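You operate a simulated robot arm through the tools that you are given. There is no shell and no other tool.

The job below is to be done with a simulated two-armed robot. You get a single attempt, and the scene is never put back.

TASK
On the top of the packing bench, fold the blue screen cloth in half, so that its two long edges meet.

It is judged by the outcome, as a careful person would: the job done as asked, and still so three seconds after it is handed in. It fails if anything else is knocked over, pushed out of place, dropped, spilled or broken. Flat cloth is picked up by pressing the open fingertips on it (5 to 10 N) and closing them slowly along it; thin cloth reads only 2 to 8 mm in the jaws.

THE ROBOT
Two 7-joint arms with two-finger parallel grippers on one trunk, on a base that drives. Base frame: it is fixed to the floor where the robot stands at the start and does not move with it; the origin is under the middle of the robot, x ahead of it, y to its left, z up; the surface under the hand at the start is at about z = 76. Units: cm, degrees, N and s.
The left shoulder is at the start at [7, 16.3, 104.5], the right one opposite. With the tool pointing down near the work surface each hand reaches from about 40 to 88 cm from the robot's upright axis, wherever it stands, measured 20 degrees to its own side. Places, roughly: top of the packing bench [60, 0, 80]. Payload 3.43 kg a hand.
Tool frame (each hand has its own): the origin (TCP) lies between the finger pads and is the grasp point; the fingertips stand 3.4 cm ahead of it; z points along the fingers, y is the line along which they close. The gripper opens to 12.8 cm. The fingers are 2.4 cm wide and 1.2 cm thick; the gripper's body (4.8 by 13 cm) begins 9.6 cm behind the TCP.
Orientation is told as [roll, pitch, yaw] about the base's x, y, z axes, in that order, counted from this pose: with the fingers straight down and closing along the base's y, the tool's x points along the base's -x, its y along +y and its z along -z.

THE INTERFACE
- The arms move only by the tool step_arm. It takes "left_increments", "right_increments" or both (then of equal length, played together; a hand with none holds still); each is a list of rows, each an object (a shift or turn left out is 0, a gripper value left out holds the last) with "dp": the shift along the tool's x, y, z in cm, a list of three; "angular": the turn, a rotation vector about the tool's x, y, z in rad, a list of three; "hand": the opening, from 0 (shut) to 1 (fully open). In form: [{"dp": [tx, ty, tz], "angular": [ax, ay, az], "hand": hand}, ...]. A call has 1 to 20 rows; each row is the pose to reach, as a shift and turn from the pose commanded when the call began, along the tool's axes at that moment. Rows are played at 5 a second. More than 5 cm and 8.6 degrees between two rows, or a gripper value outside its range, and nothing of the call is played. A pose out of reach is approached as far as the arm can. The call stops where the force on the tool passes 40 N (or 10 N more than at its start, if that is more) or the arm is blocked; 0.2 s more then pass. The fingers move at their own pace (about 15.3 cm/s each) and stop on an object; they squeeze with about 26 N. The grip force told is the motor's: it shows also when the fingers shut on nothing. Time passes only in rows, and 0.2 s behind the last, so rows that repeat a pose let the fingers close. The reply holds the time, the measured pose of the TCP, the force on the tool along the base axes, the opening and the grip force, in the units named above and with some noise, with the torque about the TCP (base axes, N m) and any sound that the robot's microphone picked up, and new pictures: "show" is both (left out), scene, wrist or none (wrist: the cameras of the hands that moved).
- Cameras (640 x 400 px; columns grow to the right, rows downward): "scene" is now at [13.57, 1.2, 126.63]; the picture's right is [0.14, -0.99, 0.00], its down [-0.63, -0.09, -0.77] and it looks along [0.76, 0.11, -0.64] (base axes); focal length 271 px, centre (320, 200). "left" rides on the left gripper at [7.6, 1.1, -16] in its tool frame; the picture's right is [-0.15, 0.99, 0.00], its down [-0.88, -0.13, -0.46] and it looks along [-0.45, -0.07, 0.89] (tool axes); focal length 234 px, centre (320, 200). "right" rides on the right gripper at [7.6, -1.1, -16] in its tool frame; the picture's right is [0.15, 0.99, 0.00], its down [-0.88, 0.13, -0.46] and it looks along [-0.45, 0.07, 0.89] (tool axes); focal length 234 px, centre (320, 200). There is no depth. A picture from a camera that has moved, and an enlarged one, comes with that camera's place and axes in the base frame and with its lens.
- move_column(by): slides the trunk up (or, below 0, down) by that many cm; the arms and the scene camera ride with it, the base frame stays. It gives what a move gives, with no picture.
- steer(legs): drives the robot by 1 to 6 legs, each [ahead, left, turn to the left] in cm, cm and degrees, along the robot's own axes; the way and the turn of a leg run together, so that a leg with both is an arc; at most 150 cm and 180 degrees a leg. The arms and the cameras ride along, it lands a little off, and it stops where it bumps. It gives what a move gives, and a new picture of the scene camera.
- aim_head(pan, tilt): turns the head with the scene camera to pan (to the left, within 86 degrees either way) and tilt (down, from -29 to 69), counted from straight ahead of the robot. It gives what a move gives, and a new picture of the scene camera.
- zoom(camera, box): a new picture of the part [left, top, right, bottom] of that camera's present view, enlarged. No time passes.
- finish_job(): hands the job in; it is judged then, once.

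Nothing tells you exact positions but the pictures and the camera data. Unless the task says otherwise, let go and move clear before handing in.

The tools are called after "Emit:" as a command line: name --argument value ..., lists and objects as JSON in quotes. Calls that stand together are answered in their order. step_arm: Moves the arms, as the interface text tells. Its arguments: {"type":"object","properties":{"left_increments":{"type":"array","items":{"type":"object","properties":{"dp":{"type":"array","items":{"type":"number"}},"angular":{"type":"array","items":{"type":"number"}},"hand":{"type":"number"}}}},"right_increments":{"type":"array","items":{"type":"object","properties":{"dp":{"type":"array","items":{"type":"number"}},"angular":{"type":"array","items":{"type":"number"}},"hand":{"type":"number"}}}},"show":{"type":"string","enum":["both","scene","wrist","none"]}},"required":[]} The other tools are called the same way: move_column (by) slides the trunk up or down; steer (legs) drives the base; aim_head (pan, tilt) turns the head that bears the scene camera; zoom (camera, box) takes an enlarged picture of a part of a camera's view; finish_job () hands the job in.

At the start:

```text
t: 0.0
left_tcp_pos: [62.25, 36.3, 100.36]
left_tool_rot: [0.0, 0.0, 0.0]
left_ft_force: [-0.2, 0.5, 0.2]
left_torque: [-0.01, -0.02, -0.02]
left_grip_width: 12.79
left_gripper_force: 0.1
right_tcp_pos: [66.65, -14.61, 93.01]
right_tool_rot: [0.0, -0.1, 0.0]
right_ft_force: [0.6, -0.2, -0.3]
right_torque: [0.03, 0.0, 0.0]
right_grip_width: 12.79
right_gripper_force: 0.2
trunk travel left (down, up): [-52.5, 41.5]
robot x, y, heading: [-0.23, -0.17, 0.4]
head pan, tilt: [8.0, 39.7]
```

scene: 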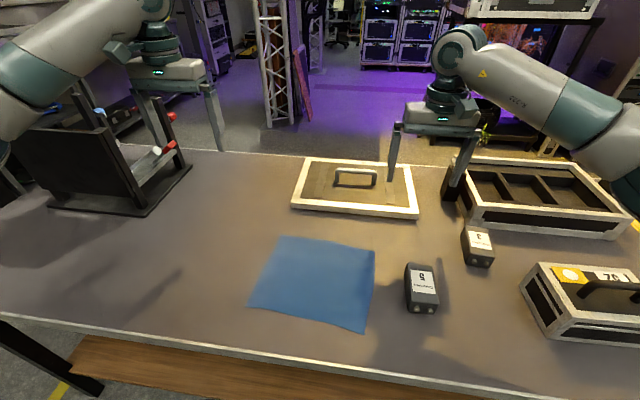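
right: 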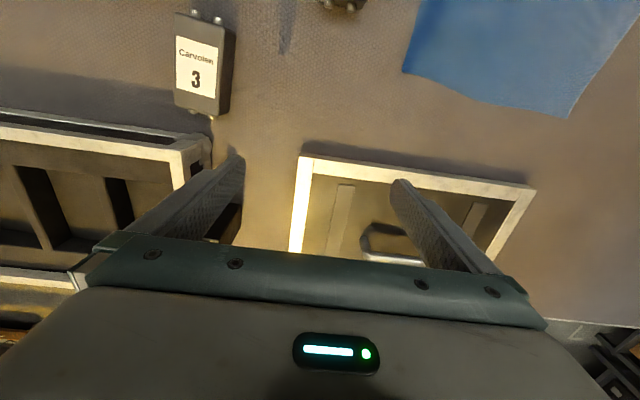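
left: 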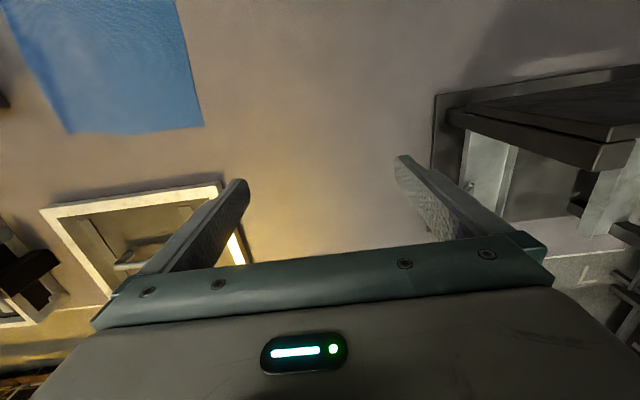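

The blue cloth lies flat, with its far and near edges running roughly along y; these look like the long ones (about 23 cm, against about 19.5 cm for the sides). I'll enlarge the view to measure its corners more exactly.

Emit:
zoom --camera "scene" --box '[230, 220, 390, 340]'

Emit:
zoom --camera "scene" --box '[0, 40, 320, 240]'

```text
3.33 times, centred on (310, 280) of scene
camera zoom: at [13.57, 1.2, 126.63], right [0.14, -0.99, 0.0], down [-0.63, -0.09, -0.77], along [0.76, 0.11, -0.64], focal length 905 px, centre (353, -67)
```

zoom: 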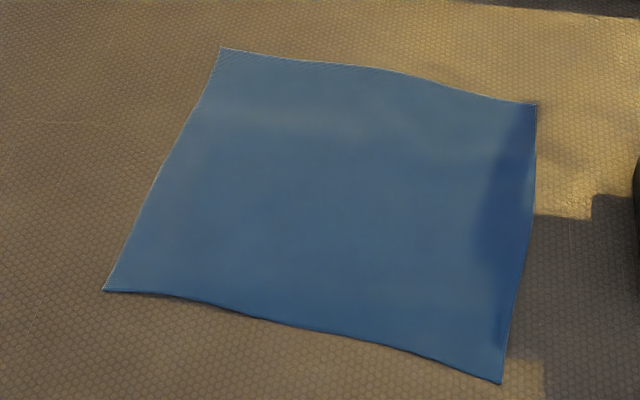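

```text
2.00 times, centred on (160, 140) of scene
camera zoom: at [13.57, 1.2, 126.63], right [0.14, -0.99, 0.0], down [-0.63, -0.09, -0.77], along [0.76, 0.11, -0.64], focal length 543 px, centre (640, 320)
```

zoom: 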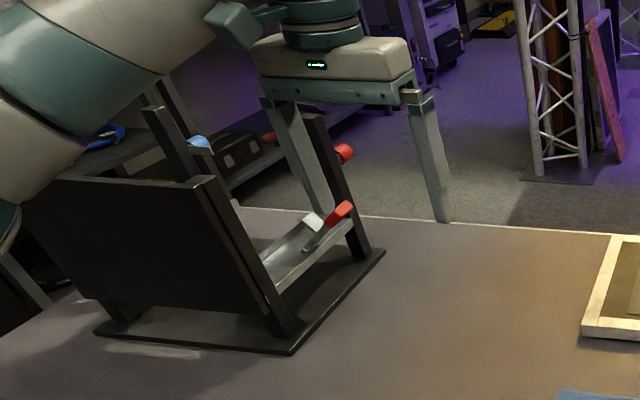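

The cloth measures about 23.5 × 20 cm and is turned about -5°; its far and near edges are the long ones. I plan to grip the far edge near both corners and roll it back over the near edge while tilting the hands, so I'll back up for room.

Emit:
steer --legs '[[-20, 0, 0], [0, 5, 0]]'

Emit:
aim_head --pan 0 --tilt 40

```text
t: 2.1
left_tcp_pos: [42.33, 41.42, 100.31]
left_tool_rot: [-0.1, 0.1, 0.1]
left_ft_force: [-0.7, 0.7, -0.2]
left_torque: [-0.02, -0.03, 0.0]
left_grip_width: 12.79
left_gripper_force: 0.1
right_tcp_pos: [46.7, -9.49, 93.08]
right_tool_rot: [0.0, 0.0, 0.0]
right_ft_force: [0.3, 0.4, 1.2]
right_torque: [-0.03, 0.0, -0.02]
right_grip_width: 12.79
right_gripper_force: 0.1
trunk travel left (down, up): [-52.5, 41.5]
robot x, y, heading: [-19.97, 5.36, -0.1]
head pan, tilt: [8.0, 39.7]
camera scene: at [-6.3, 6.22, 126.63], right [0.14, -0.99, 0.0], down [-0.63, -0.09, -0.77], along [0.76, 0.11, -0.64], focal length 271 px, centre (320, 200)
```

scene: 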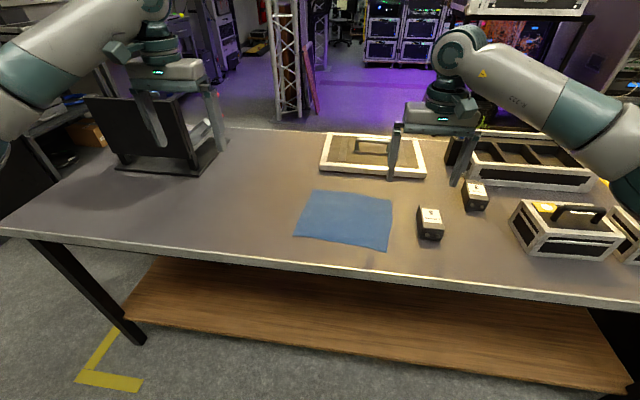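

```text
t: 2.8
left_tcp_pos: [42.42, 41.42, 100.44]
left_tool_rot: [0.0, -0.1, 0.1]
left_ft_force: [-0.4, 0.6, -0.7]
left_torque: [-0.02, 0.01, 0.01]
left_grip_width: 12.77
left_gripper_force: 0.2
right_tcp_pos: [46.66, -9.56, 92.99]
right_tool_rot: [0.0, 0.0, 0.0]
right_ft_force: [0.1, -0.3, 0.3]
right_torque: [0.01, 0.01, 0.01]
right_grip_width: 12.78
right_gripper_force: 0.0
trunk travel left (down, up): [-52.5, 41.5]
robot x, y, heading: [-19.53, 5.26, 0.1]
head pan, tilt: [0.0, 40.0]
camera scene: at [-6.2, 4.98, 126.59], right [0.0, -1.0, 0.0], down [-0.64, 0.0, -0.77], along [0.77, 0.0, -0.64], focal length 271 px, centre (320, 200)
```

scene: 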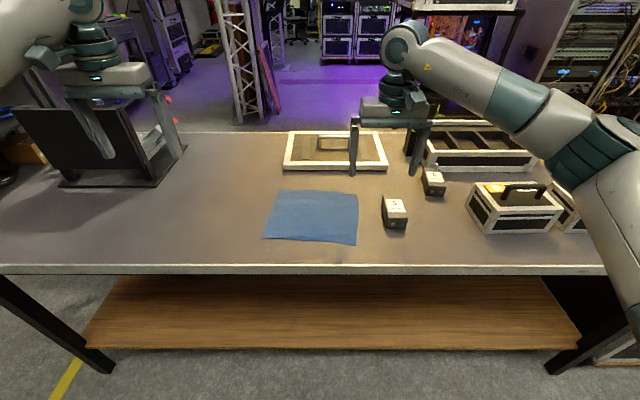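

The room to work is there, and box "8" stays clear at about y = -13. Next I move both hands above the far-edge grip points, with the fingers partly closed and yawed to match the cloth.

Emit:
step_arm --left_increments '[{"dp": [-1.95, -3.25, 1.55], "angular": [0, 0, 0.011], "hand": 0.2}, {"dp": [-3.9, -6.5, 3.1], "angular": [0, 0, 0.022], "hand": 0.2}, {"dp": [-5.85, -9.75, 4.65], "angular": [0, 0, 0.033], "hand": 0.2}, {"dp": [-7.8, -13, 6.2], "angular": [0, 0, 0.044], "hand": 0.2}, {"dp": [-9.75, -16.25, 7.75], "angular": [0, 0, 0.055], "hand": 0.2}, {"dp": [-11.7, -19.5, 9.3], "angular": [0, 0, 0.066], "hand": 0.2}, {"dp": [-13.65, -22.75, 10.85], "angular": [0, 0, 0.077], "hand": 0.2}, {"dp": [-15.6, -26, 12.4], "angular": [0, 0, 0.087], "hand": 0.2}, {"dp": [-15.6, -26, 12.4], "angular": [0, 0, 0.087], "hand": 0.2}]' --right_increments '[{"dp": [-1.22, 0.79, 0.62], "angular": [0, 0, 0.011], "hand": 0.2}, {"dp": [-2.44, 1.58, 1.25], "angular": [0, 0, 0.022], "hand": 0.2}, {"dp": [-3.65, 2.37, 1.88], "angular": [0, 0, 0.033], "hand": 0.2}, {"dp": [-4.87, 3.16, 2.5], "angular": [0, 0, 0.044], "hand": 0.2}, {"dp": [-6.09, 3.95, 3.12], "angular": [0, 0, 0.055], "hand": 0.2}, {"dp": [-7.3, 4.74, 3.75], "angular": [0, 0, 0.066], "hand": 0.2}, {"dp": [-8.52, 5.53, 4.38], "angular": [0, 0, 0.077], "hand": 0.2}, {"dp": [-9.74, 6.32, 5], "angular": [0, 0, 0.087], "hand": 0.2}, {"dp": [-9.74, 6.32, 5], "angular": [0, 0, 0.087], "hand": 0.2}]'

```text
t: 4.8
left_tcp_pos: [57.87, 15.56, 87.78]
left_tool_rot: [-0.1, 0.1, -4.9]
left_ft_force: [1.0, 0.4, 0.3]
left_torque: [-0.03, -0.05, -0.02]
left_grip_width: 2.57
left_gripper_force: 0.0
right_tcp_pos: [56.46, -3.15, 87.99]
right_tool_rot: [0.1, 0.0, -4.9]
right_ft_force: [-0.4, 0.5, -0.5]
right_torque: [-0.01, -0.04, -0.02]
right_grip_width: 2.55
right_gripper_force: 0.0
trunk travel left (down, up): [-52.5, 41.5]
robot x, y, heading: [-19.95, 4.73, -0.1]
head pan, tilt: [0.0, 40.0]
camera scene: at [-6.26, 5.02, 126.6], right [0.0, -1.0, 0.0], down [-0.64, 0.0, -0.77], along [0.77, 0.0, -0.64], focal length 271 px, centre (320, 200)
camera right: at [48.81, -3.66, 104.04], right [-0.06, 1.0, 0.0], down [0.89, 0.06, 0.46], along [0.46, 0.03, -0.89], focal length 234 px, centre (320, 200)
camera left: at [50.49, 17.15, 103.86], right [0.23, 0.97, 0.0], down [0.87, -0.2, 0.46], along [0.44, -0.1, -0.89], focal length 234 px, centre (320, 200)
```

scene: 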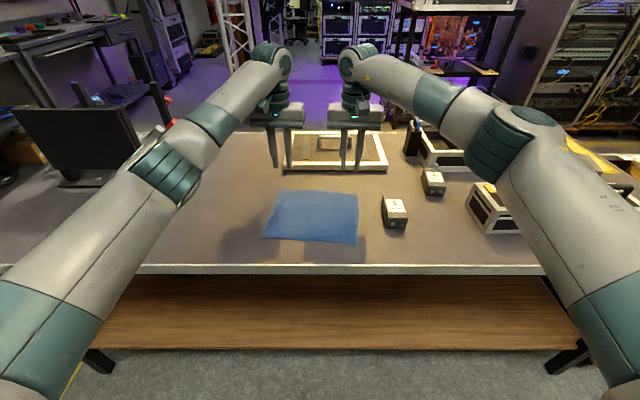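
right: 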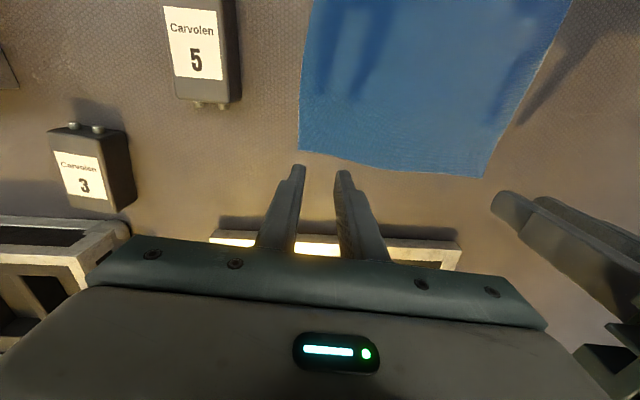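
left: 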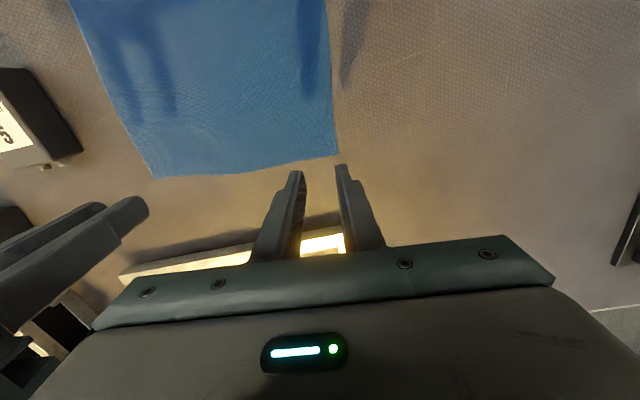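

From the wrist views the far corners are at about (58.7, 17.7) and (56.3, -5.6), so both hands are over the edge, with the right one needing a slight pull inward. Next I lower both hands to just above the surface.

Emit:
step_arm --left_increments '[{"dp": [0, 0, 2.5]}, {"dp": [0, 0, 5]}, {"dp": [0, 0, 6.8]}, {"dp": [0, 0, 7.5]}, {"dp": [0, 0, 7.5]}]' --right_increments '[{"dp": [0.2, 0, 2.7]}, {"dp": [0.4, 0, 5.2]}, {"dp": [0.4, 0, 7.0]}, {"dp": [0.4, 0, 7.7]}, {"dp": [0.4, 0, 7.7]}]'

```text
t: 6.0
left_tcp_pos: [58.15, 15.45, 80.52]
left_tool_rot: [0.0, 0.0, -5.0]
left_ft_force: [0.3, 0.8, -0.1]
left_torque: [-0.04, 0.0, -0.01]
left_grip_width: 2.56
left_gripper_force: 0.0
right_tcp_pos: [56.14, -3.18, 80.49]
right_tool_rot: [0.0, 0.1, -5.0]
right_ft_force: [0.4, -0.5, 0.0]
right_torque: [0.0, 0.01, -0.04]
right_grip_width: 2.55
right_gripper_force: 0.2
trunk travel left (down, up): [-52.5, 41.5]
robot x, y, heading: [-19.79, 4.7, 0.1]
head pan, tilt: [0.0, 40.0]
camera scene: at [-6.2, 4.95, 126.59], right [0.0, -1.0, 0.0], down [-0.64, 0.0, -0.77], along [0.77, 0.0, -0.64], focal length 271 px, centre (320, 200)
camera right: at [48.45, -3.74, 96.37], right [-0.06, 1.0, 0.0], down [0.89, 0.05, 0.46], along [0.45, 0.03, -0.89], focal length 234 px, centre (320, 200)
camera left: at [50.73, 17.06, 96.58], right [0.23, 0.97, 0.0], down [0.87, -0.2, 0.46], along [0.44, -0.11, -0.89], focal length 234 px, centre (320, 200)
```

scene: 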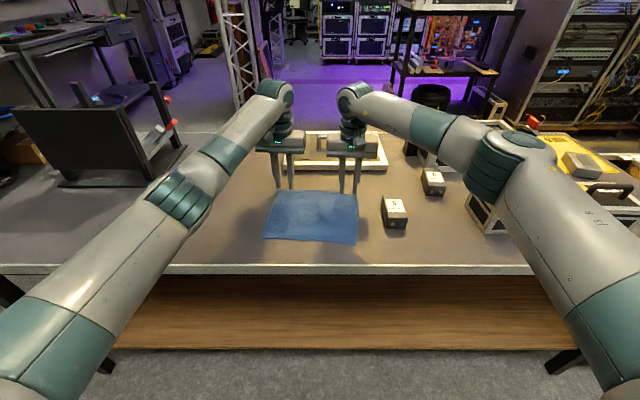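
right: 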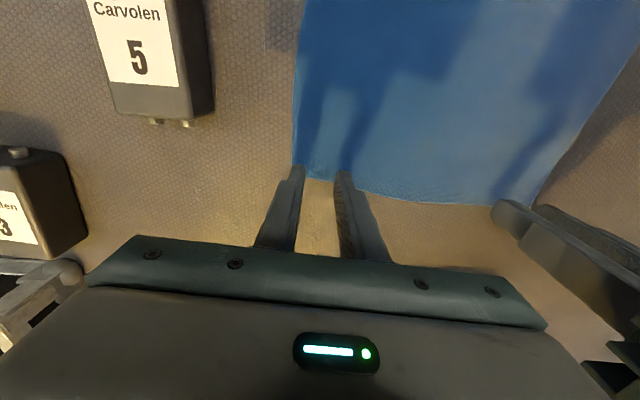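
left: 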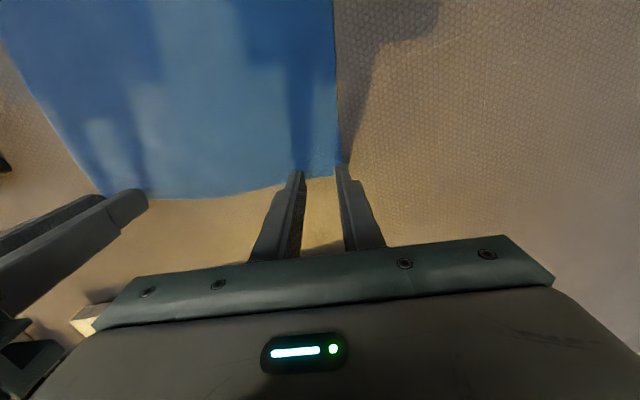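

The fingertips are about 1 cm above the cloth at its far corners. I'll look closely before pressing.

Emit:
zoom --camera "right" --box '[240, 120, 400, 220]'

Emit:
zoom --camera "left" --box '[240, 120, 400, 220]'

Emit:
zoom --camera "scene" --box '[250, 150, 410, 250]'

```text
4.00 times, centred on (320, 170) of right
camera zoom: at [48.45, -3.74, 96.37], right [-0.06, 1.0, 0.0], down [0.89, 0.05, 0.46], along [0.45, 0.03, -0.89], focal length 937 px, centre (320, 320)
```

zoom: 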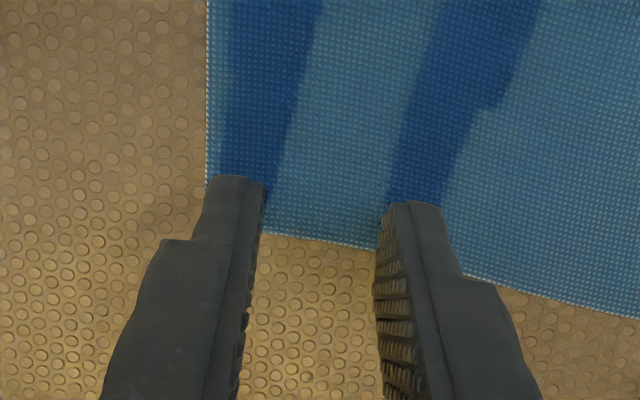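

```text
4.00 times, centred on (320, 170) of left
camera zoom: at [50.73, 17.06, 96.58], right [0.23, 0.97, 0.0], down [0.87, -0.2, 0.46], along [0.44, -0.11, -0.89], focal length 937 px, centre (320, 320)
```

zoom: 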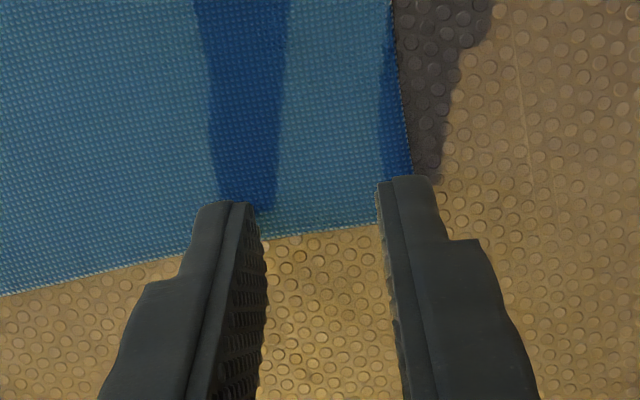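

```text
4.00 times, centred on (330, 200) of scene
camera zoom: at [-6.2, 4.95, 126.59], right [0.0, -1.0, 0.0], down [-0.64, 0.0, -0.77], along [0.77, 0.0, -0.64], focal length 1086 px, centre (280, 200)
```

zoom: 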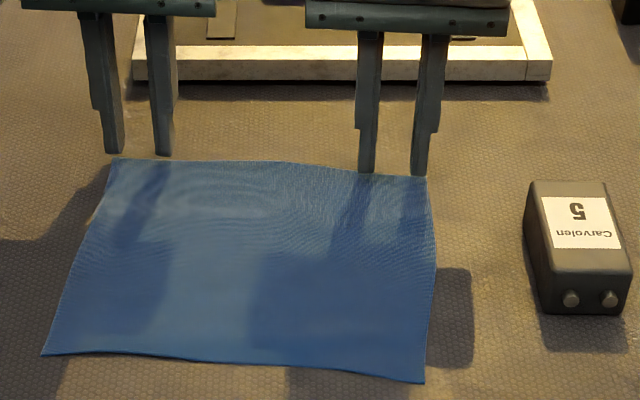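

The overlap with the cloth is about 1.7 cm in depth, but the outer fingers are close to the side edges. I'll shift each hand 0.8 cm inward and settle down to near contact.

Emit:
step_arm --left_increments '[{"dp": [0, -0.8, 0]}, {"dp": [0, -0.8, 0.5]}, {"dp": [0, -0.8, 0.9]}, {"dp": [0, -0.8, 1.0]}]' --right_increments '[{"dp": [0, 0.8, 0]}, {"dp": [0, 0.8, 0.5]}, {"dp": [0, 0.8, 0.9]}, {"dp": [0, 0.8, 1.0]}]' --show "none"

```text
t: 7.0
left_tcp_pos: [57.93, 14.64, 79.59]
left_tool_rot: [-0.1, 0.0, -4.9]
left_ft_force: [-0.6, 0.5, 0.0]
left_torque: [0.03, 0.02, 0.0]
left_grip_width: 2.53
left_gripper_force: 0.1
right_tcp_pos: [56.18, -2.42, 79.53]
right_tool_rot: [0.1, -0.1, -4.9]
right_ft_force: [1.3, -0.7, 6.9]
right_torque: [-0.04, -0.01, 0.04]
right_grip_width: 2.58
right_gripper_force: 0.2
trunk travel left (down, up): [-52.5, 41.5]
robot x, y, heading: [-19.66, 5.03, 0.1]
head pan, tilt: [0.0, 40.0]
```

The right hand already touches with about 7 N; the left is still just clear. I lower the left in small steps.

Emit:
step_arm --left_increments '[{"dp": [0, 0, 0.05]}, {"dp": [0, 0, 0.1]}, {"dp": [0, 0, 0.1]}]' --show "none"

```text
t: 7.8
left_tcp_pos: [57.93, 14.64, 79.56]
left_tool_rot: [0.1, -0.1, -4.9]
left_ft_force: [-0.3, -1.0, 3.3]
left_torque: [0.02, -0.02, -0.01]
left_grip_width: 2.6
left_gripper_force: 0.0
right_tcp_pos: [56.07, -2.33, 79.62]
right_tool_rot: [0.1, -0.1, -4.9]
right_ft_force: [2.5, 0.0, 9.7]
right_torque: [-0.06, -0.08, -0.02]
right_grip_width: 2.58
right_gripper_force: 0.0
trunk travel left (down, up): [-52.5, 41.5]
robot x, y, heading: [-19.93, 5.09, 0.3]
head pan, tilt: [0.0, 40.0]
```

Left is at 3 N and right near 10 N. I press the left a touch more.

Emit:
step_arm --left_increments '[{"dp": [0, 0, 0.05]}, {"dp": [0, 0, 0.05]}]' --right_increments '[{"dp": [0, 0, -0.02]}, {"dp": [0, 0, -0.02]}]' --show "none"

```text
t: 8.4
left_tcp_pos: [57.88, 14.56, 79.61]
left_tool_rot: [0.0, -0.1, -4.9]
left_ft_force: [0.6, 0.2, 7.8]
left_torque: [0.06, -0.01, -0.02]
left_grip_width: 2.55
left_gripper_force: 0.0
right_tcp_pos: [56.04, -2.41, 79.54]
right_tool_rot: [0.0, -0.1, -4.9]
right_ft_force: [2.0, -0.2, 7.8]
right_torque: [-0.03, -0.05, 0.03]
right_grip_width: 2.56
right_gripper_force: 0.0
trunk travel left (down, up): [-52.5, 41.5]
robot x, y, heading: [-19.8, 4.64, 0.2]
head pan, tilt: [0.0, 40.0]
```

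Both hands now press with about 8 N. I close the fingers slowly along the cloth.

Emit:
step_arm --left_increments '[{"hand": 0.185}, {"hand": 0.17}, {"hand": 0.155}, {"hand": 0.14}, {"hand": 0.125}, {"hand": 0.11}, {"hand": 0.095}, {"hand": 0.08}, {"hand": 0.065}, {"hand": 0.05}, {"hand": 0.035}, {"hand": 0.02}, {"hand": 0.01}, {"hand": 0}, {"hand": 0}, {"hand": 0}]' --right_increments '[{"hand": 0.185}, {"hand": 0.17}, {"hand": 0.155}, {"hand": 0.14}, {"hand": 0.125}, {"hand": 0.11}, {"hand": 0.095}, {"hand": 0.08}, {"hand": 0.065}, {"hand": 0.05}, {"hand": 0.035}, {"hand": 0.02}, {"hand": 0.01}, {"hand": 0}, {"hand": 0}, {"hand": 0}]'

```text
t: 11.8
left_tcp_pos: [57.81, 14.57, 79.52]
left_tool_rot: [0.0, -0.1, -4.8]
left_ft_force: [0.7, -0.7, 15.5]
left_torque: [0.02, 0.02, -0.03]
left_grip_width: 0.0
left_gripper_force: 25.2
right_tcp_pos: [56.05, -2.35, 79.47]
right_tool_rot: [0.0, 0.0, -4.8]
right_ft_force: [-0.4, 1.2, 1.2]
right_torque: [0.04, 0.0, 0.02]
right_grip_width: 0.17
right_gripper_force: 26.4
trunk travel left (down, up): [-52.5, 41.5]
robot x, y, heading: [-19.96, 4.92, 0.2]
head pan, tilt: [0.0, 40.0]
camera scene: at [-6.41, 4.93, 126.62], right [0.0, -1.0, 0.0], down [-0.64, 0.0, -0.77], along [0.77, 0.0, -0.64], focal length 271 px, centre (320, 200)
camera right: at [48.3, -2.91, 95.52], right [-0.06, 1.0, 0.0], down [0.89, 0.05, 0.46], along [0.46, 0.03, -0.89], focal length 234 px, centre (320, 200)
camera left: at [50.45, 16.27, 95.49], right [0.23, 0.97, 0.0], down [0.87, -0.2, 0.46], along [0.45, -0.11, -0.89], focal length 234 px, centre (320, 200)
```

scene: 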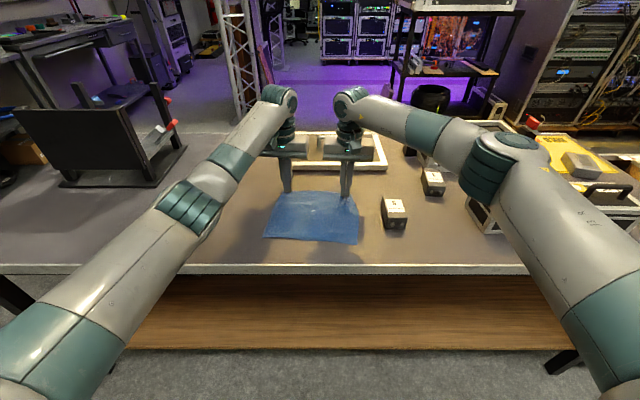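
right: 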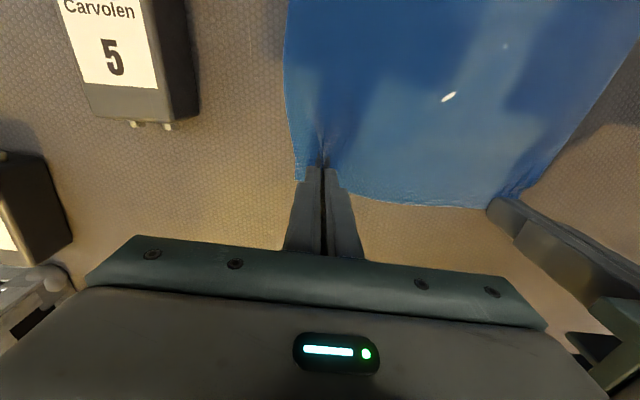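
left: 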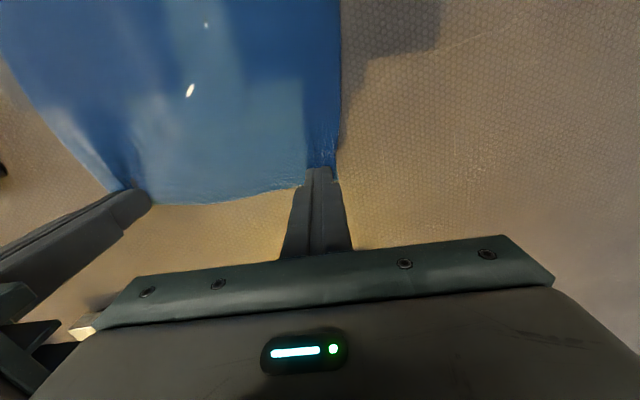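

The right hand reads 1.7 mm, so it likely holds cloth, but the left shut on nothing. I check both closely.

Emit:
zoom --camera "right" --box '[260, 110, 400, 220]'

Emit:
zoom --camera "left" --box '[240, 110, 400, 220]'

Emit:
zoom --camera "scene" --box '[250, 150, 410, 250]'

```text
3.64 times, centred on (330, 165) of right
camera zoom: at [48.3, -2.91, 95.52], right [-0.06, 1.0, 0.0], down [0.89, 0.05, 0.46], along [0.46, 0.03, -0.89], focal length 852 px, centre (284, 327)
```

zoom: 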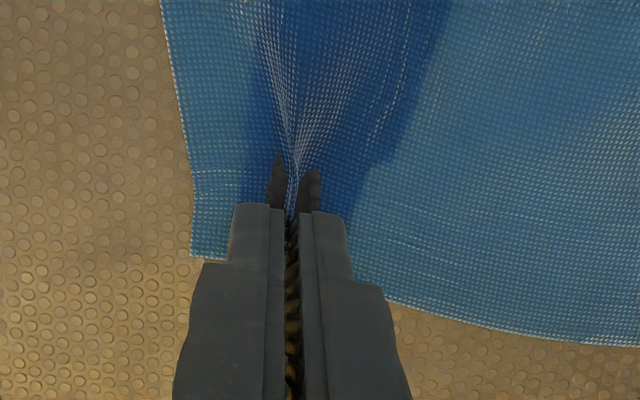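

```text
3.64 times, centred on (320, 165) of left
camera zoom: at [50.45, 16.27, 95.49], right [0.23, 0.97, 0.0], down [0.87, -0.2, 0.46], along [0.45, -0.11, -0.89], focal length 852 px, centre (320, 327)
```

zoom: 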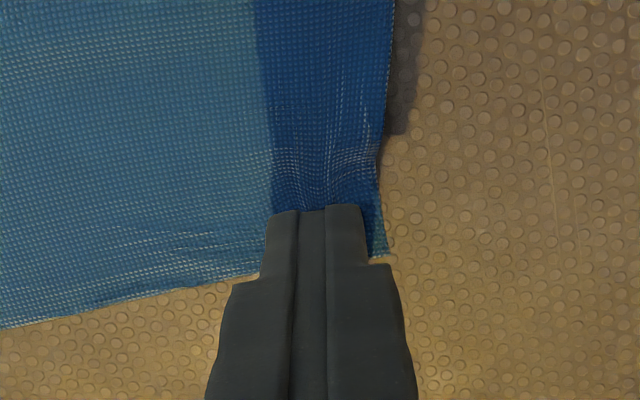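

```text
4.00 times, centred on (330, 200) of scene
camera zoom: at [-6.41, 4.93, 126.62], right [0.0, -1.0, 0.0], down [-0.64, 0.0, -0.77], along [0.77, 0.0, -0.64], focal length 1086 px, centre (280, 200)
```

zoom: 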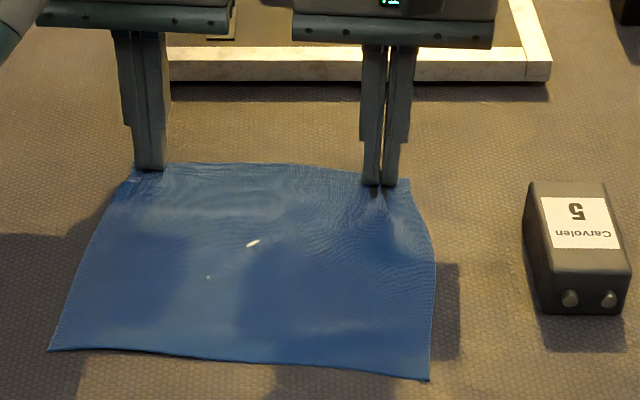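

The right hand has a good pinch; on the left the cloth only wrinkled. I lift the left a little, reopen it and look again.

Emit:
step_arm --left_increments '[{"dp": [0, 0, -0.5], "hand": 0}, {"dp": [0, 0, -1.5], "hand": 0.1}, {"dp": [0, 0, -1.5], "hand": 0.24}, {"dp": [0, 0, -1.5], "hand": 0.24}]' --show "none"

Emit:
zoom --camera "left" --box '[240, 110, 400, 220]'

```text
t: 12.8
left_tcp_pos: [57.93, 14.62, 80.84]
left_tool_rot: [0.0, -0.1, -5.0]
left_ft_force: [-0.1, -0.2, -0.3]
left_torque: [0.0, 0.02, 0.0]
left_grip_width: 3.06
left_gripper_force: 0.0
right_tcp_pos: [56.11, -2.31, 79.49]
right_tool_rot: [0.0, -0.1, -5.0]
right_ft_force: [1.1, -0.6, 9.4]
right_torque: [0.0, -0.04, -0.01]
right_grip_width: 0.15
right_gripper_force: 25.5
trunk travel left (down, up): [-52.5, 41.5]
robot x, y, heading: [-19.9, 5.12, 0.2]
head pan, tilt: [0.0, 40.0]
```

```text
3.64 times, centred on (320, 165) of left
camera zoom: at [50.57, 16.23, 96.94], right [0.23, 0.97, 0.0], down [0.87, -0.2, 0.46], along [0.44, -0.1, -0.89], focal length 852 px, centre (320, 327)
```

zoom: 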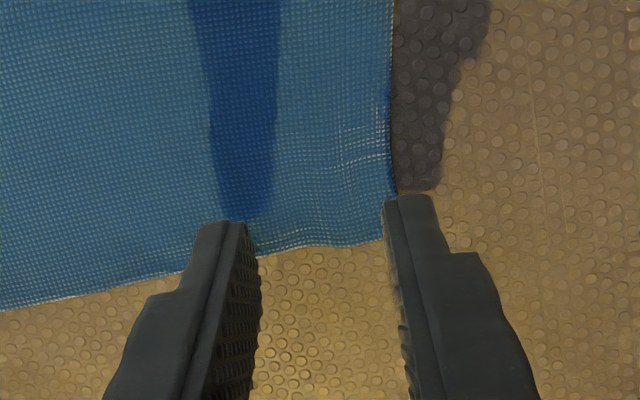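

The left corner shifted to about y = 16.5, so the outer finger was slipping off it. I move the left hand 1.1 cm further inward and press again.

Emit:
step_arm --left_increments '[{"dp": [0.1, -0.6, 0], "hand": 0.2}, {"dp": [0.2, -1.1, 0], "hand": 0.2}, {"dp": [0.2, -1.1, 0.8], "hand": 0.2}, {"dp": [0.2, -1.1, 1.2], "hand": 0.2}, {"dp": [0.2, -1.1, 1.3], "hand": 0.2}, {"dp": [0.2, -1.1, 1.35], "hand": 0.2}, {"dp": [0.2, -1.1, 1.35], "hand": 0.2}]' --show "none"

Emit:
zoom --camera "left" --box '[240, 110, 400, 220]'

```text
t: 14.4
left_tcp_pos: [57.62, 13.58, 79.66]
left_tool_rot: [0.0, 0.0, -5.0]
left_ft_force: [0.4, -0.3, -0.3]
left_torque: [-0.01, -0.02, 0.01]
left_grip_width: 2.59
left_gripper_force: 0.1
right_tcp_pos: [56.05, -2.35, 79.51]
right_tool_rot: [0.0, 0.0, -5.1]
right_ft_force: [2.9, -0.2, 12.4]
right_torque: [-0.02, -0.09, 0.0]
right_grip_width: 0.19
right_gripper_force: 25.9
trunk travel left (down, up): [-52.5, 41.5]
robot x, y, heading: [-19.9, 4.47, -0.0]
head pan, tilt: [0.0, 40.0]
```

```text
3.64 times, centred on (320, 165) of left
camera zoom: at [50.25, 15.11, 95.6], right [0.23, 0.97, 0.0], down [0.87, -0.2, 0.46], along [0.44, -0.11, -0.89], focal length 852 px, centre (320, 327)
```

zoom: 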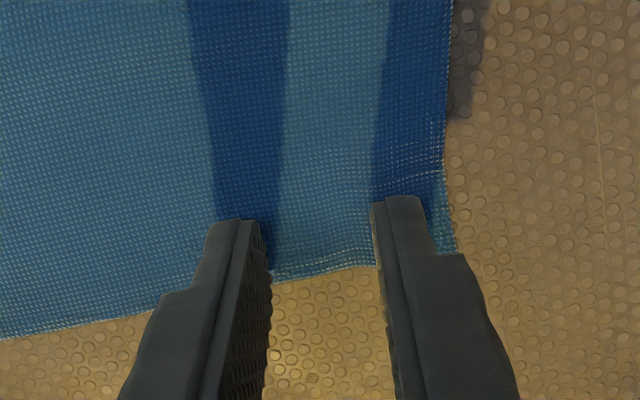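

The left fingers are now well over the cloth, just short of contact. I press down further in small steps.

Emit:
step_arm --left_increments '[{"dp": [0, 0, 0.08]}, {"dp": [0, 0, 0.15]}, {"dp": [0, 0, 0.2]}, {"dp": [0, 0, 0.2]}]' --show "none"

```text
t: 15.4
left_tcp_pos: [57.62, 13.52, 79.5]
left_tool_rot: [0.0, 0.0, -5.0]
left_ft_force: [0.9, -1.3, 7.2]
left_torque: [0.03, -0.05, 0.0]
left_grip_width: 2.54
left_gripper_force: 0.1
right_tcp_pos: [55.98, -2.29, 79.56]
right_tool_rot: [0.0, -0.1, -4.9]
right_ft_force: [3.1, 0.2, 10.1]
right_torque: [0.01, -0.07, -0.01]
right_grip_width: 0.16
right_gripper_force: 25.7
trunk travel left (down, up): [-52.5, 41.5]
robot x, y, heading: [-19.67, 4.9, 0.2]
head pan, tilt: [0.0, 40.0]
```

Contact is 7 N on the left. I close it slowly.

Emit:
step_arm --left_increments '[{"hand": 0.188}, {"hand": 0.176}, {"hand": 0.164}, {"hand": 0.152}, {"hand": 0.14}, {"hand": 0.128}, {"hand": 0.116}, {"hand": 0.104}, {"hand": 0.092}, {"hand": 0.08}, {"hand": 0.068}, {"hand": 0.056}, {"hand": 0.044}, {"hand": 0.032}, {"hand": 0.02}, {"hand": 0.01}, {"hand": 0}, {"hand": 0}, {"hand": 0}]' --show "none"

Emit:
zoom --camera "left" --box '[240, 110, 400, 220]'

```text
t: 19.4
left_tcp_pos: [57.69, 13.38, 79.67]
left_tool_rot: [-0.1, -0.1, -4.9]
left_ft_force: [-1.2, -16.4, 14.7]
left_torque: [-0.54, 0.08, 0.04]
left_grip_width: 0.17
left_gripper_force: 25.3
right_tcp_pos: [55.97, -2.18, 79.48]
right_tool_rot: [0.1, 0.0, -5.0]
right_ft_force: [2.4, 15.0, 1.0]
right_torque: [0.5, -0.05, -0.01]
right_grip_width: 0.15
right_gripper_force: 25.6
trunk travel left (down, up): [-52.5, 41.5]
robot x, y, heading: [-19.94, 4.8, -0.1]
head pan, tilt: [0.0, 40.0]
```

```text
3.64 times, centred on (320, 165) of left
camera zoom: at [50.17, 15.11, 95.49], right [0.23, 0.97, 0.0], down [0.87, -0.21, 0.46], along [0.45, -0.11, -0.89], focal length 852 px, centre (320, 327)
```

zoom: 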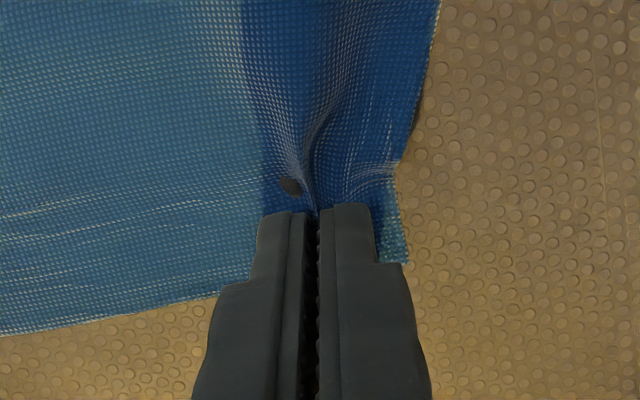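

Both grippers now hold the cloth (about 1.6 mm each), with some sideways tension between them. I ease that by bringing the hands 0.4 cm closer each, and start the fold arc with the hands tilting forward.

Emit:
step_arm --left_increments '[{"dp": [0, -0.4, 0]}, {"dp": [0.42, -0.4, -1.41], "angular": [0, -0.0873, 0]}, {"dp": [1.09, -0.4, -2.76], "angular": [0, -0.1745, 0]}, {"dp": [1.99, -0.4, -3.99], "angular": [0, -0.2618, 0]}, {"dp": [3.09, -0.4, -5.09], "angular": [0, -0.3491, 0]}]' --right_increments '[{"dp": [0, 0.4, 0]}, {"dp": [0.42, 0.4, -1.41], "angular": [0, -0.0873, 0]}, {"dp": [1.09, 0.4, -2.76], "angular": [0, -0.1745, 0]}, {"dp": [1.99, 0.4, -3.99], "angular": [0, -0.2618, 0]}, {"dp": [3.09, 0.4, -5.09], "angular": [0, -0.3491, 0]}]'

```text
t: 20.6
left_tcp_pos: [54.57, 13.44, 84.54]
left_tool_rot: [0.1, -20.0, -4.8]
left_ft_force: [0.2, -0.5, -0.1]
left_torque: [-0.02, -0.01, 0.02]
left_grip_width: 0.18
left_gripper_force: 26.2
right_tcp_pos: [53.03, -1.76, 84.52]
right_tool_rot: [0.1, -20.1, -5.0]
right_ft_force: [-0.2, 0.5, 0.7]
right_torque: [0.0, -0.05, 0.0]
right_grip_width: 0.17
right_gripper_force: 26.1
trunk travel left (down, up): [-52.5, 41.5]
robot x, y, heading: [-19.91, 4.79, 0.2]
head pan, tilt: [0.0, 40.0]
camera scene: at [-6.33, 4.97, 126.61], right [0.0, -1.0, 0.0], down [-0.64, 0.0, -0.77], along [0.77, 0.0, -0.64], focal length 271 px, centre (320, 200)
camera right: at [40.29, -1.81, 97.01], right [-0.05, 1.0, -0.05], down [0.68, 0.07, 0.73], along [0.73, 0.0, -0.68], focal length 234 px, centre (320, 200)
camera left: at [42.17, 15.54, 96.91], right [0.22, 0.97, 0.05], down [0.66, -0.19, 0.73], along [0.72, -0.13, -0.68], focal length 234 px, centre (320, 200)
```

scene: 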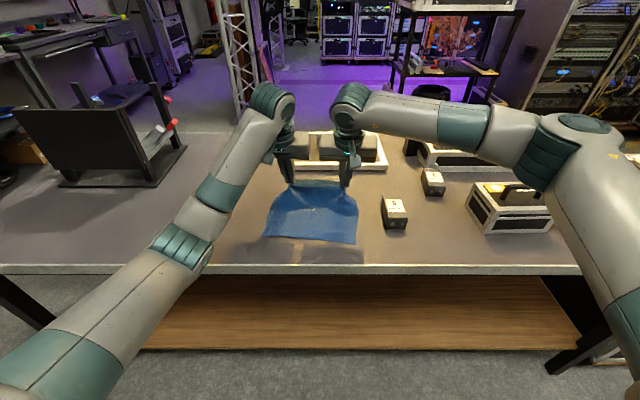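
right: 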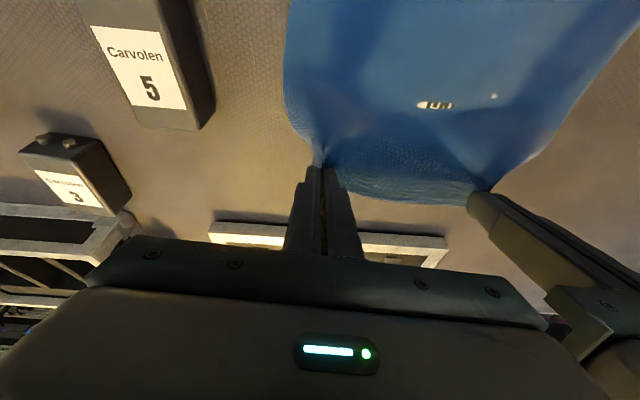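
left: 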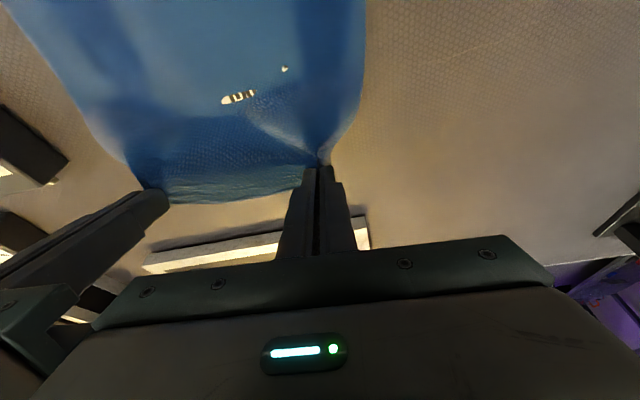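

The far edge is lifted evenly by both hands with no strain. I carry on along the arc.

Emit:
step_arm --left_increments '[{"dp": [0.91, 0, -1.31], "angular": [0, -0.0873, 0]}, {"dp": [2.03, 0, -2.47], "angular": [0, -0.1745, 0]}, {"dp": [3.32, 0, -3.48], "angular": [0, -0.2618, 0]}, {"dp": [4.79, 0, -4.25], "angular": [0, -0.3491, 0]}, {"dp": [6.35, 0, -4.82], "angular": [0, -0.4363, 0]}, {"dp": [8.0, 0, -5.14], "angular": [0, -0.5236, 0]}, {"dp": [8.0, 0, -5.14], "angular": [0, -0.5236, 0]}]' --right_increments '[{"dp": [0.91, 0, -1.31], "angular": [0, -0.0873, 0]}, {"dp": [2.03, 0, -2.47], "angular": [0, -0.1745, 0]}, {"dp": [3.32, 0, -3.48], "angular": [0, -0.2618, 0]}, {"dp": [4.79, 0, -4.25], "angular": [0, -0.3491, 0]}, {"dp": [6.35, 0, -4.82], "angular": [0, -0.4363, 0]}, {"dp": [8.0, 0, -5.14], "angular": [0, -0.5236, 0]}, {"dp": [8.0, 0, -5.14], "angular": [0, -0.5236, 0]}]'

```text
t: 22.2
left_tcp_pos: [45.44, 14.19, 86.59]
left_tool_rot: [0.0, -50.1, -4.9]
left_ft_force: [-0.5, -1.1, -0.6]
left_torque: [0.0, 0.0, -0.02]
left_grip_width: 0.16
left_gripper_force: 25.8
right_tcp_pos: [43.71, -0.93, 86.62]
right_tool_rot: [0.0, -49.9, -4.9]
right_ft_force: [-0.5, 1.9, -0.2]
right_torque: [0.0, -0.01, 0.04]
right_grip_width: 0.17
right_gripper_force: 26.0
trunk travel left (down, up): [-52.5, 41.5]
robot x, y, heading: [-19.56, 4.74, 0.1]
head pan, tilt: [0.0, 40.0]
camera scene: at [-6.18, 4.92, 126.59], right [0.0, -1.0, 0.0], down [-0.64, 0.0, -0.77], along [0.77, 0.0, -0.64], focal length 271 px, centre (320, 200)
camera right: at [26.67, -0.68, 91.02], right [-0.01, 0.99, -0.11], down [0.23, 0.11, 0.97], along [0.97, -0.02, -0.23], focal length 234 px, centre (320, 200)
camera left: at [28.5, 16.7, 91.02], right [0.18, 0.98, 0.11], down [0.2, -0.15, 0.97], along [0.96, -0.15, -0.23], focal length 234 px, centre (320, 200)
```

scene: 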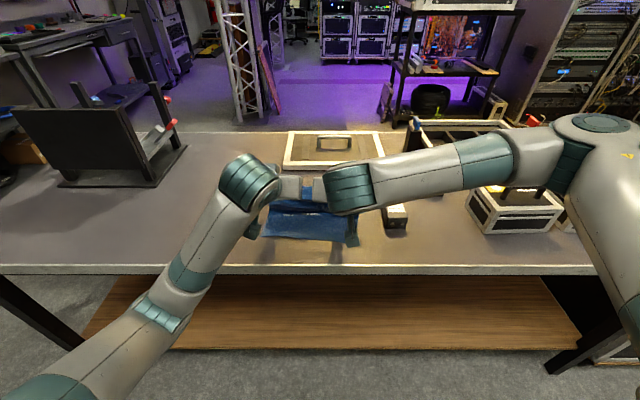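
right: 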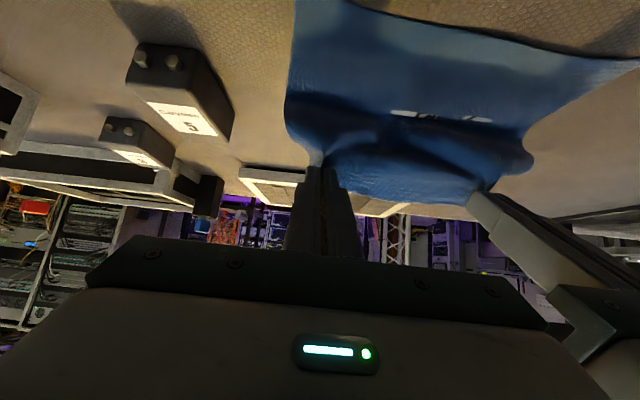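
left: 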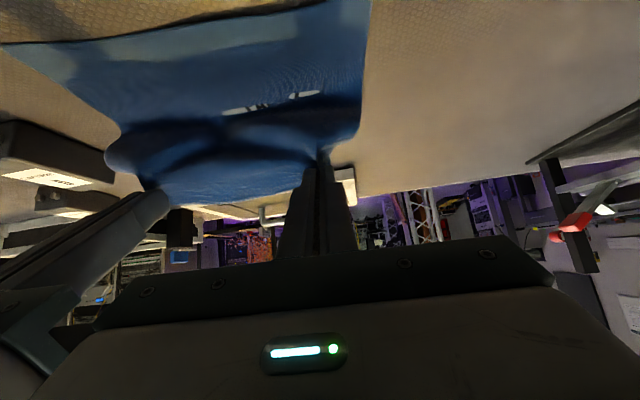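

The flap is over the middle and the hands are steady. I continue lowering it toward the near edge.

Emit:
step_arm --left_increments '[{"dp": [1.43, 0.05, -0.9], "angular": [0, -0.0873, 0]}, {"dp": [2.97, 0.1, -1.56], "angular": [0, -0.1745, 0]}, {"dp": [4.59, 0.15, -1.98], "angular": [0, -0.2618, 0]}, {"dp": [6.25, 0.15, -2.14], "angular": [0, -0.3491, 0]}, {"dp": [6.25, 0.15, -2.14], "angular": [0, -0.3491, 0]}]' --right_increments '[{"dp": [1.43, -0.05, -0.9], "angular": [0, -0.0873, 0]}, {"dp": [2.97, -0.1, -1.56], "angular": [0, -0.1745, 0]}, {"dp": [4.59, -0.15, -1.98], "angular": [0, -0.2618, 0]}, {"dp": [6.25, -0.15, -2.14], "angular": [0, -0.3491, 0]}, {"dp": [6.25, -0.15, -2.14], "angular": [0, -0.3491, 0]}]'

```text
t: 23.4
left_tcp_pos: [39.73, 14.65, 83.06]
left_tool_rot: [0.1, -70.0, -5.1]
left_ft_force: [-1.2, -5.1, -0.4]
left_torque: [-0.09, 0.0, -0.09]
left_grip_width: 0.17
left_gripper_force: 26.2
right_tcp_pos: [38.05, -0.65, 83.22]
right_tool_rot: [0.3, -70.0, -5.0]
right_ft_force: [-0.1, 4.2, 0.5]
right_torque: [0.05, 0.01, 0.14]
right_grip_width: 0.16
right_gripper_force: 25.5
trunk travel left (down, up): [-52.5, 41.5]
robot x, y, heading: [-19.97, 4.47, 0.1]
head pan, tilt: [0.0, 40.0]
camera scene: at [-6.17, 4.87, 126.59], right [0.0, -1.0, 0.0], down [-0.64, 0.0, -0.77], along [0.77, 0.0, -0.64], focal length 271 px, centre (320, 200)
camera right: at [20.46, -0.36, 81.47], right [0.03, 0.99, -0.14], down [-0.12, 0.14, 0.98], along [0.99, -0.02, 0.12], focal length 234 px, centre (320, 200)
camera left: at [22.38, 17.21, 81.44], right [0.13, 0.98, 0.14], down [-0.14, -0.12, 0.98], along [0.98, -0.15, 0.12], focal length 234 px, centre (320, 200)
```

scene: 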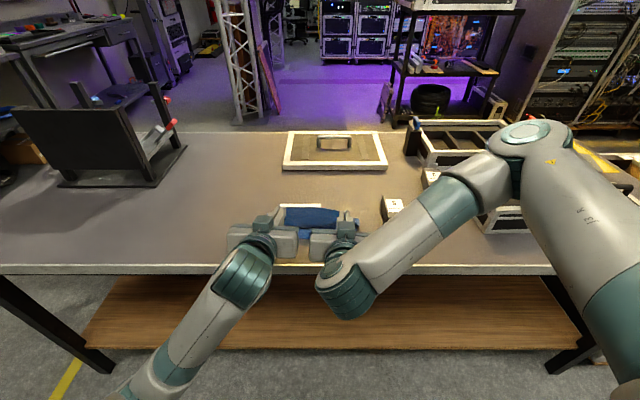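
right: 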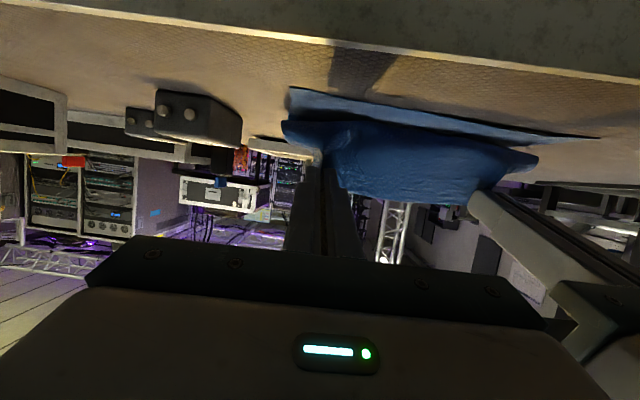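
left: 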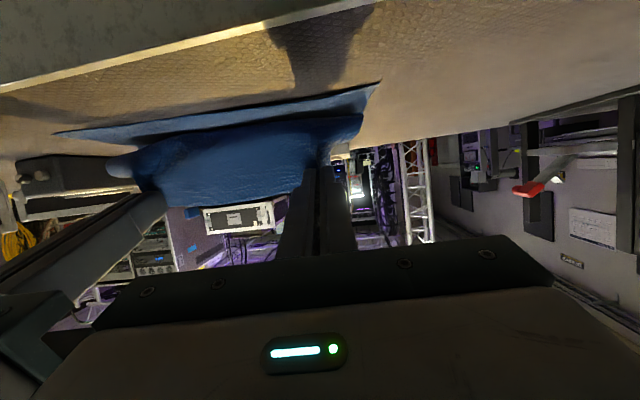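

The flap hangs just above the near edge, the grips are firm and everything else is untouched. I'll lower it further, aiming for the flap's edge to land on the near edge (about x = 38.8 on the left, 37.2 on the right).

Emit:
step_arm --left_increments '[{"dp": [0.8, 0, -0.24], "angular": [0, -0.044, 0]}, {"dp": [1.6, 0, -0.47], "angular": [0, -0.0873, 0]}, {"dp": [2.42, 0, -0.57], "angular": [0, -0.131, 0]}, {"dp": [3.24, 0, -0.675], "angular": [0, -0.1745, 0]}, {"dp": [3.9, 0, -0.66], "angular": [0, -0.218, 0]}, {"dp": [4.5, 0, -0.65], "angular": [0, -0.2618, 0]}, {"dp": [4.5, 0, -0.65], "angular": [0, -0.2618, 0]}]' --right_increments '[{"dp": [0.8, 0, -0.24], "angular": [0, -0.044, 0]}, {"dp": [1.6, 0, -0.47], "angular": [0, -0.0873, 0]}, {"dp": [2.42, 0, -0.57], "angular": [0, -0.131, 0]}, {"dp": [3.24, 0, -0.675], "angular": [0, -0.1745, 0]}, {"dp": [3.9, 0, -0.66], "angular": [0, -0.218, 0]}, {"dp": [4.5, 0, -0.65], "angular": [0, -0.2618, 0]}, {"dp": [4.5, 0, -0.65], "angular": [0, -0.2618, 0]}]'

```text
t: 25.0
left_tcp_pos: [37.6, 14.97, 79.05]
left_tool_rot: [0.1, -85.0, -5.0]
left_ft_force: [-1.2, -0.4, -0.5]
left_torque: [-0.01, -0.03, -0.01]
left_grip_width: 0.18
left_gripper_force: 26.0
right_tcp_pos: [38.83, 1.2, 80.67]
right_tool_rot: [0.2, -84.7, -5.0]
right_ft_force: [0.3, 0.0, -0.2]
right_torque: [-0.02, 0.01, -0.02]
right_grip_width: 0.19
right_gripper_force: 25.7
right hand out of reach, approached as far as the arm can: row 5, 6, 7
trunk travel left (down, up): [-52.5, 41.5]
robot x, y, heading: [-19.83, 5.22, 0.2]
head pan, tilt: [0.0, 40.0]
camera scene: at [-6.21, 4.94, 126.59], right [0.0, -1.0, 0.0], down [-0.64, 0.0, -0.77], along [0.77, 0.0, -0.64], focal length 271 px, centre (320, 200)
camera right: at [22.15, 1.54, 74.52], right [0.07, 0.99, -0.15], down [-0.36, 0.16, 0.92], along [0.93, -0.01, 0.37], focal length 234 px, centre (320, 200)
camera left: at [21.26, 17.44, 72.95], right [0.1, 0.98, 0.15], down [-0.39, -0.1, 0.92], along [0.92, -0.15, 0.37], focal length 234 px, centre (320, 200)
```

scene: 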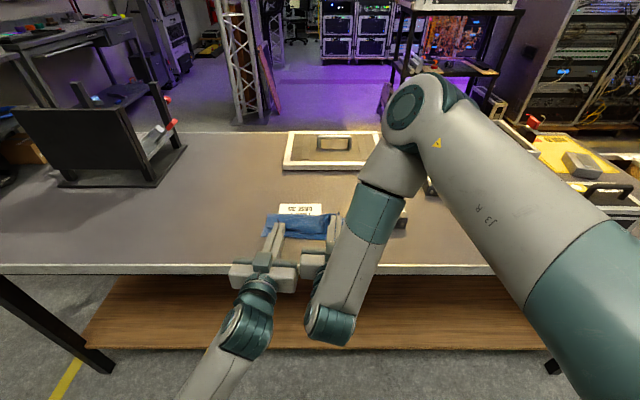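
right: 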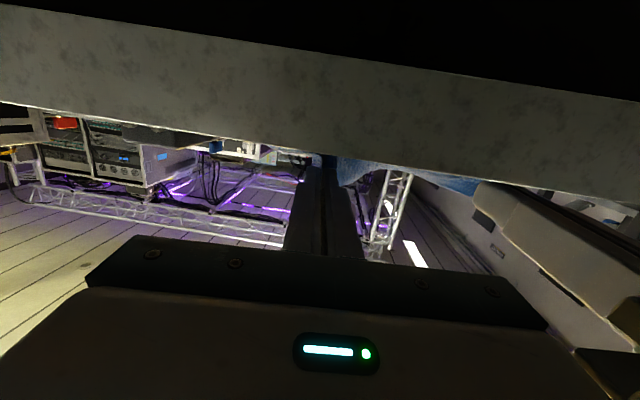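
left: 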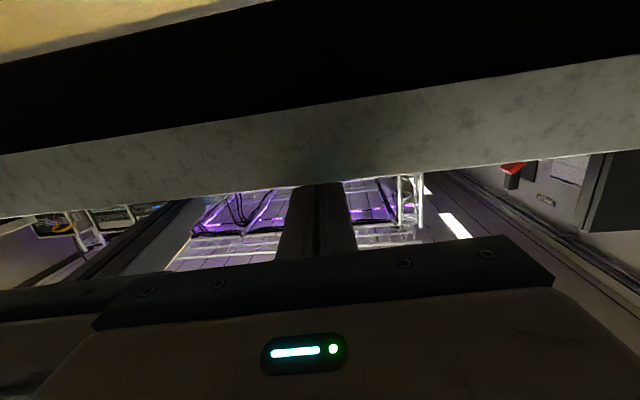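

The left hand is where I want it, but the right reached a wrist limit at this steep tilt and stopped about 3 cm short. I'll tilt the right hand back by 8° and see where it settles.

Emit:
step_arm --right_increments '[{"dp": [0, 0, 0], "angular": [0, 0.05, 0]}, {"dp": [0, 0, 0], "angular": [0, 0.1, 0]}, {"dp": [0, 0, 0], "angular": [0, 0.14, 0]}, {"dp": [0, 0, 0], "angular": [0, 0.14, 0]}]'

```text
t: 26.0
left_tcp_pos: [37.57, 15.04, 79.1]
left_tool_rot: [-0.2, -85.1, -4.6]
left_ft_force: [0.7, 0.5, 0.4]
left_torque: [-0.02, 0.0, 0.01]
left_grip_width: 0.19
left_gripper_force: 25.6
right_tcp_pos: [38.73, 1.28, 80.58]
right_tool_rot: [-0.1, -76.9, -4.7]
right_ft_force: [-0.9, -0.1, 0.4]
right_torque: [0.02, 0.02, 0.0]
right_grip_width: 0.17
right_gripper_force: 25.6
trunk travel left (down, up): [-52.5, 41.5]
robot x, y, heading: [-19.94, 4.88, -0.3]
head pan, tilt: [0.0, 40.0]
camera scene: at [-6.21, 4.97, 126.59], right [0.0, -1.0, 0.0], down [-0.64, 0.0, -0.77], along [0.77, 0.0, -0.64], focal length 271 px, centre (320, 200)
camera right: at [21.51, 1.63, 76.86], right [0.05, 0.99, -0.14], down [-0.23, 0.15, 0.96], along [0.97, -0.02, 0.24], focal length 234 px, centre (320, 200)
```

scene: 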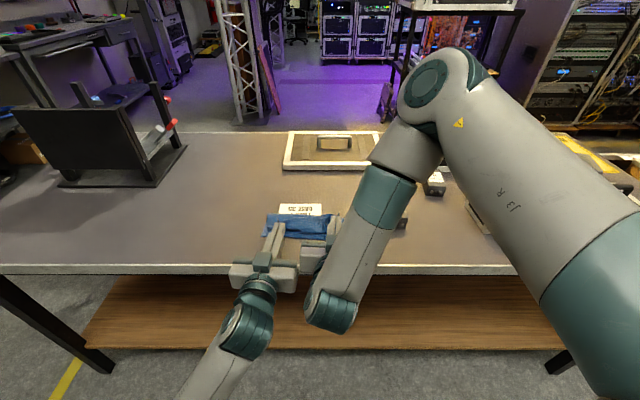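
right: 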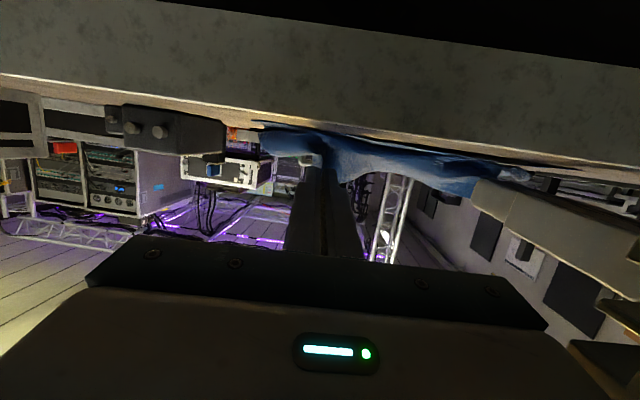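

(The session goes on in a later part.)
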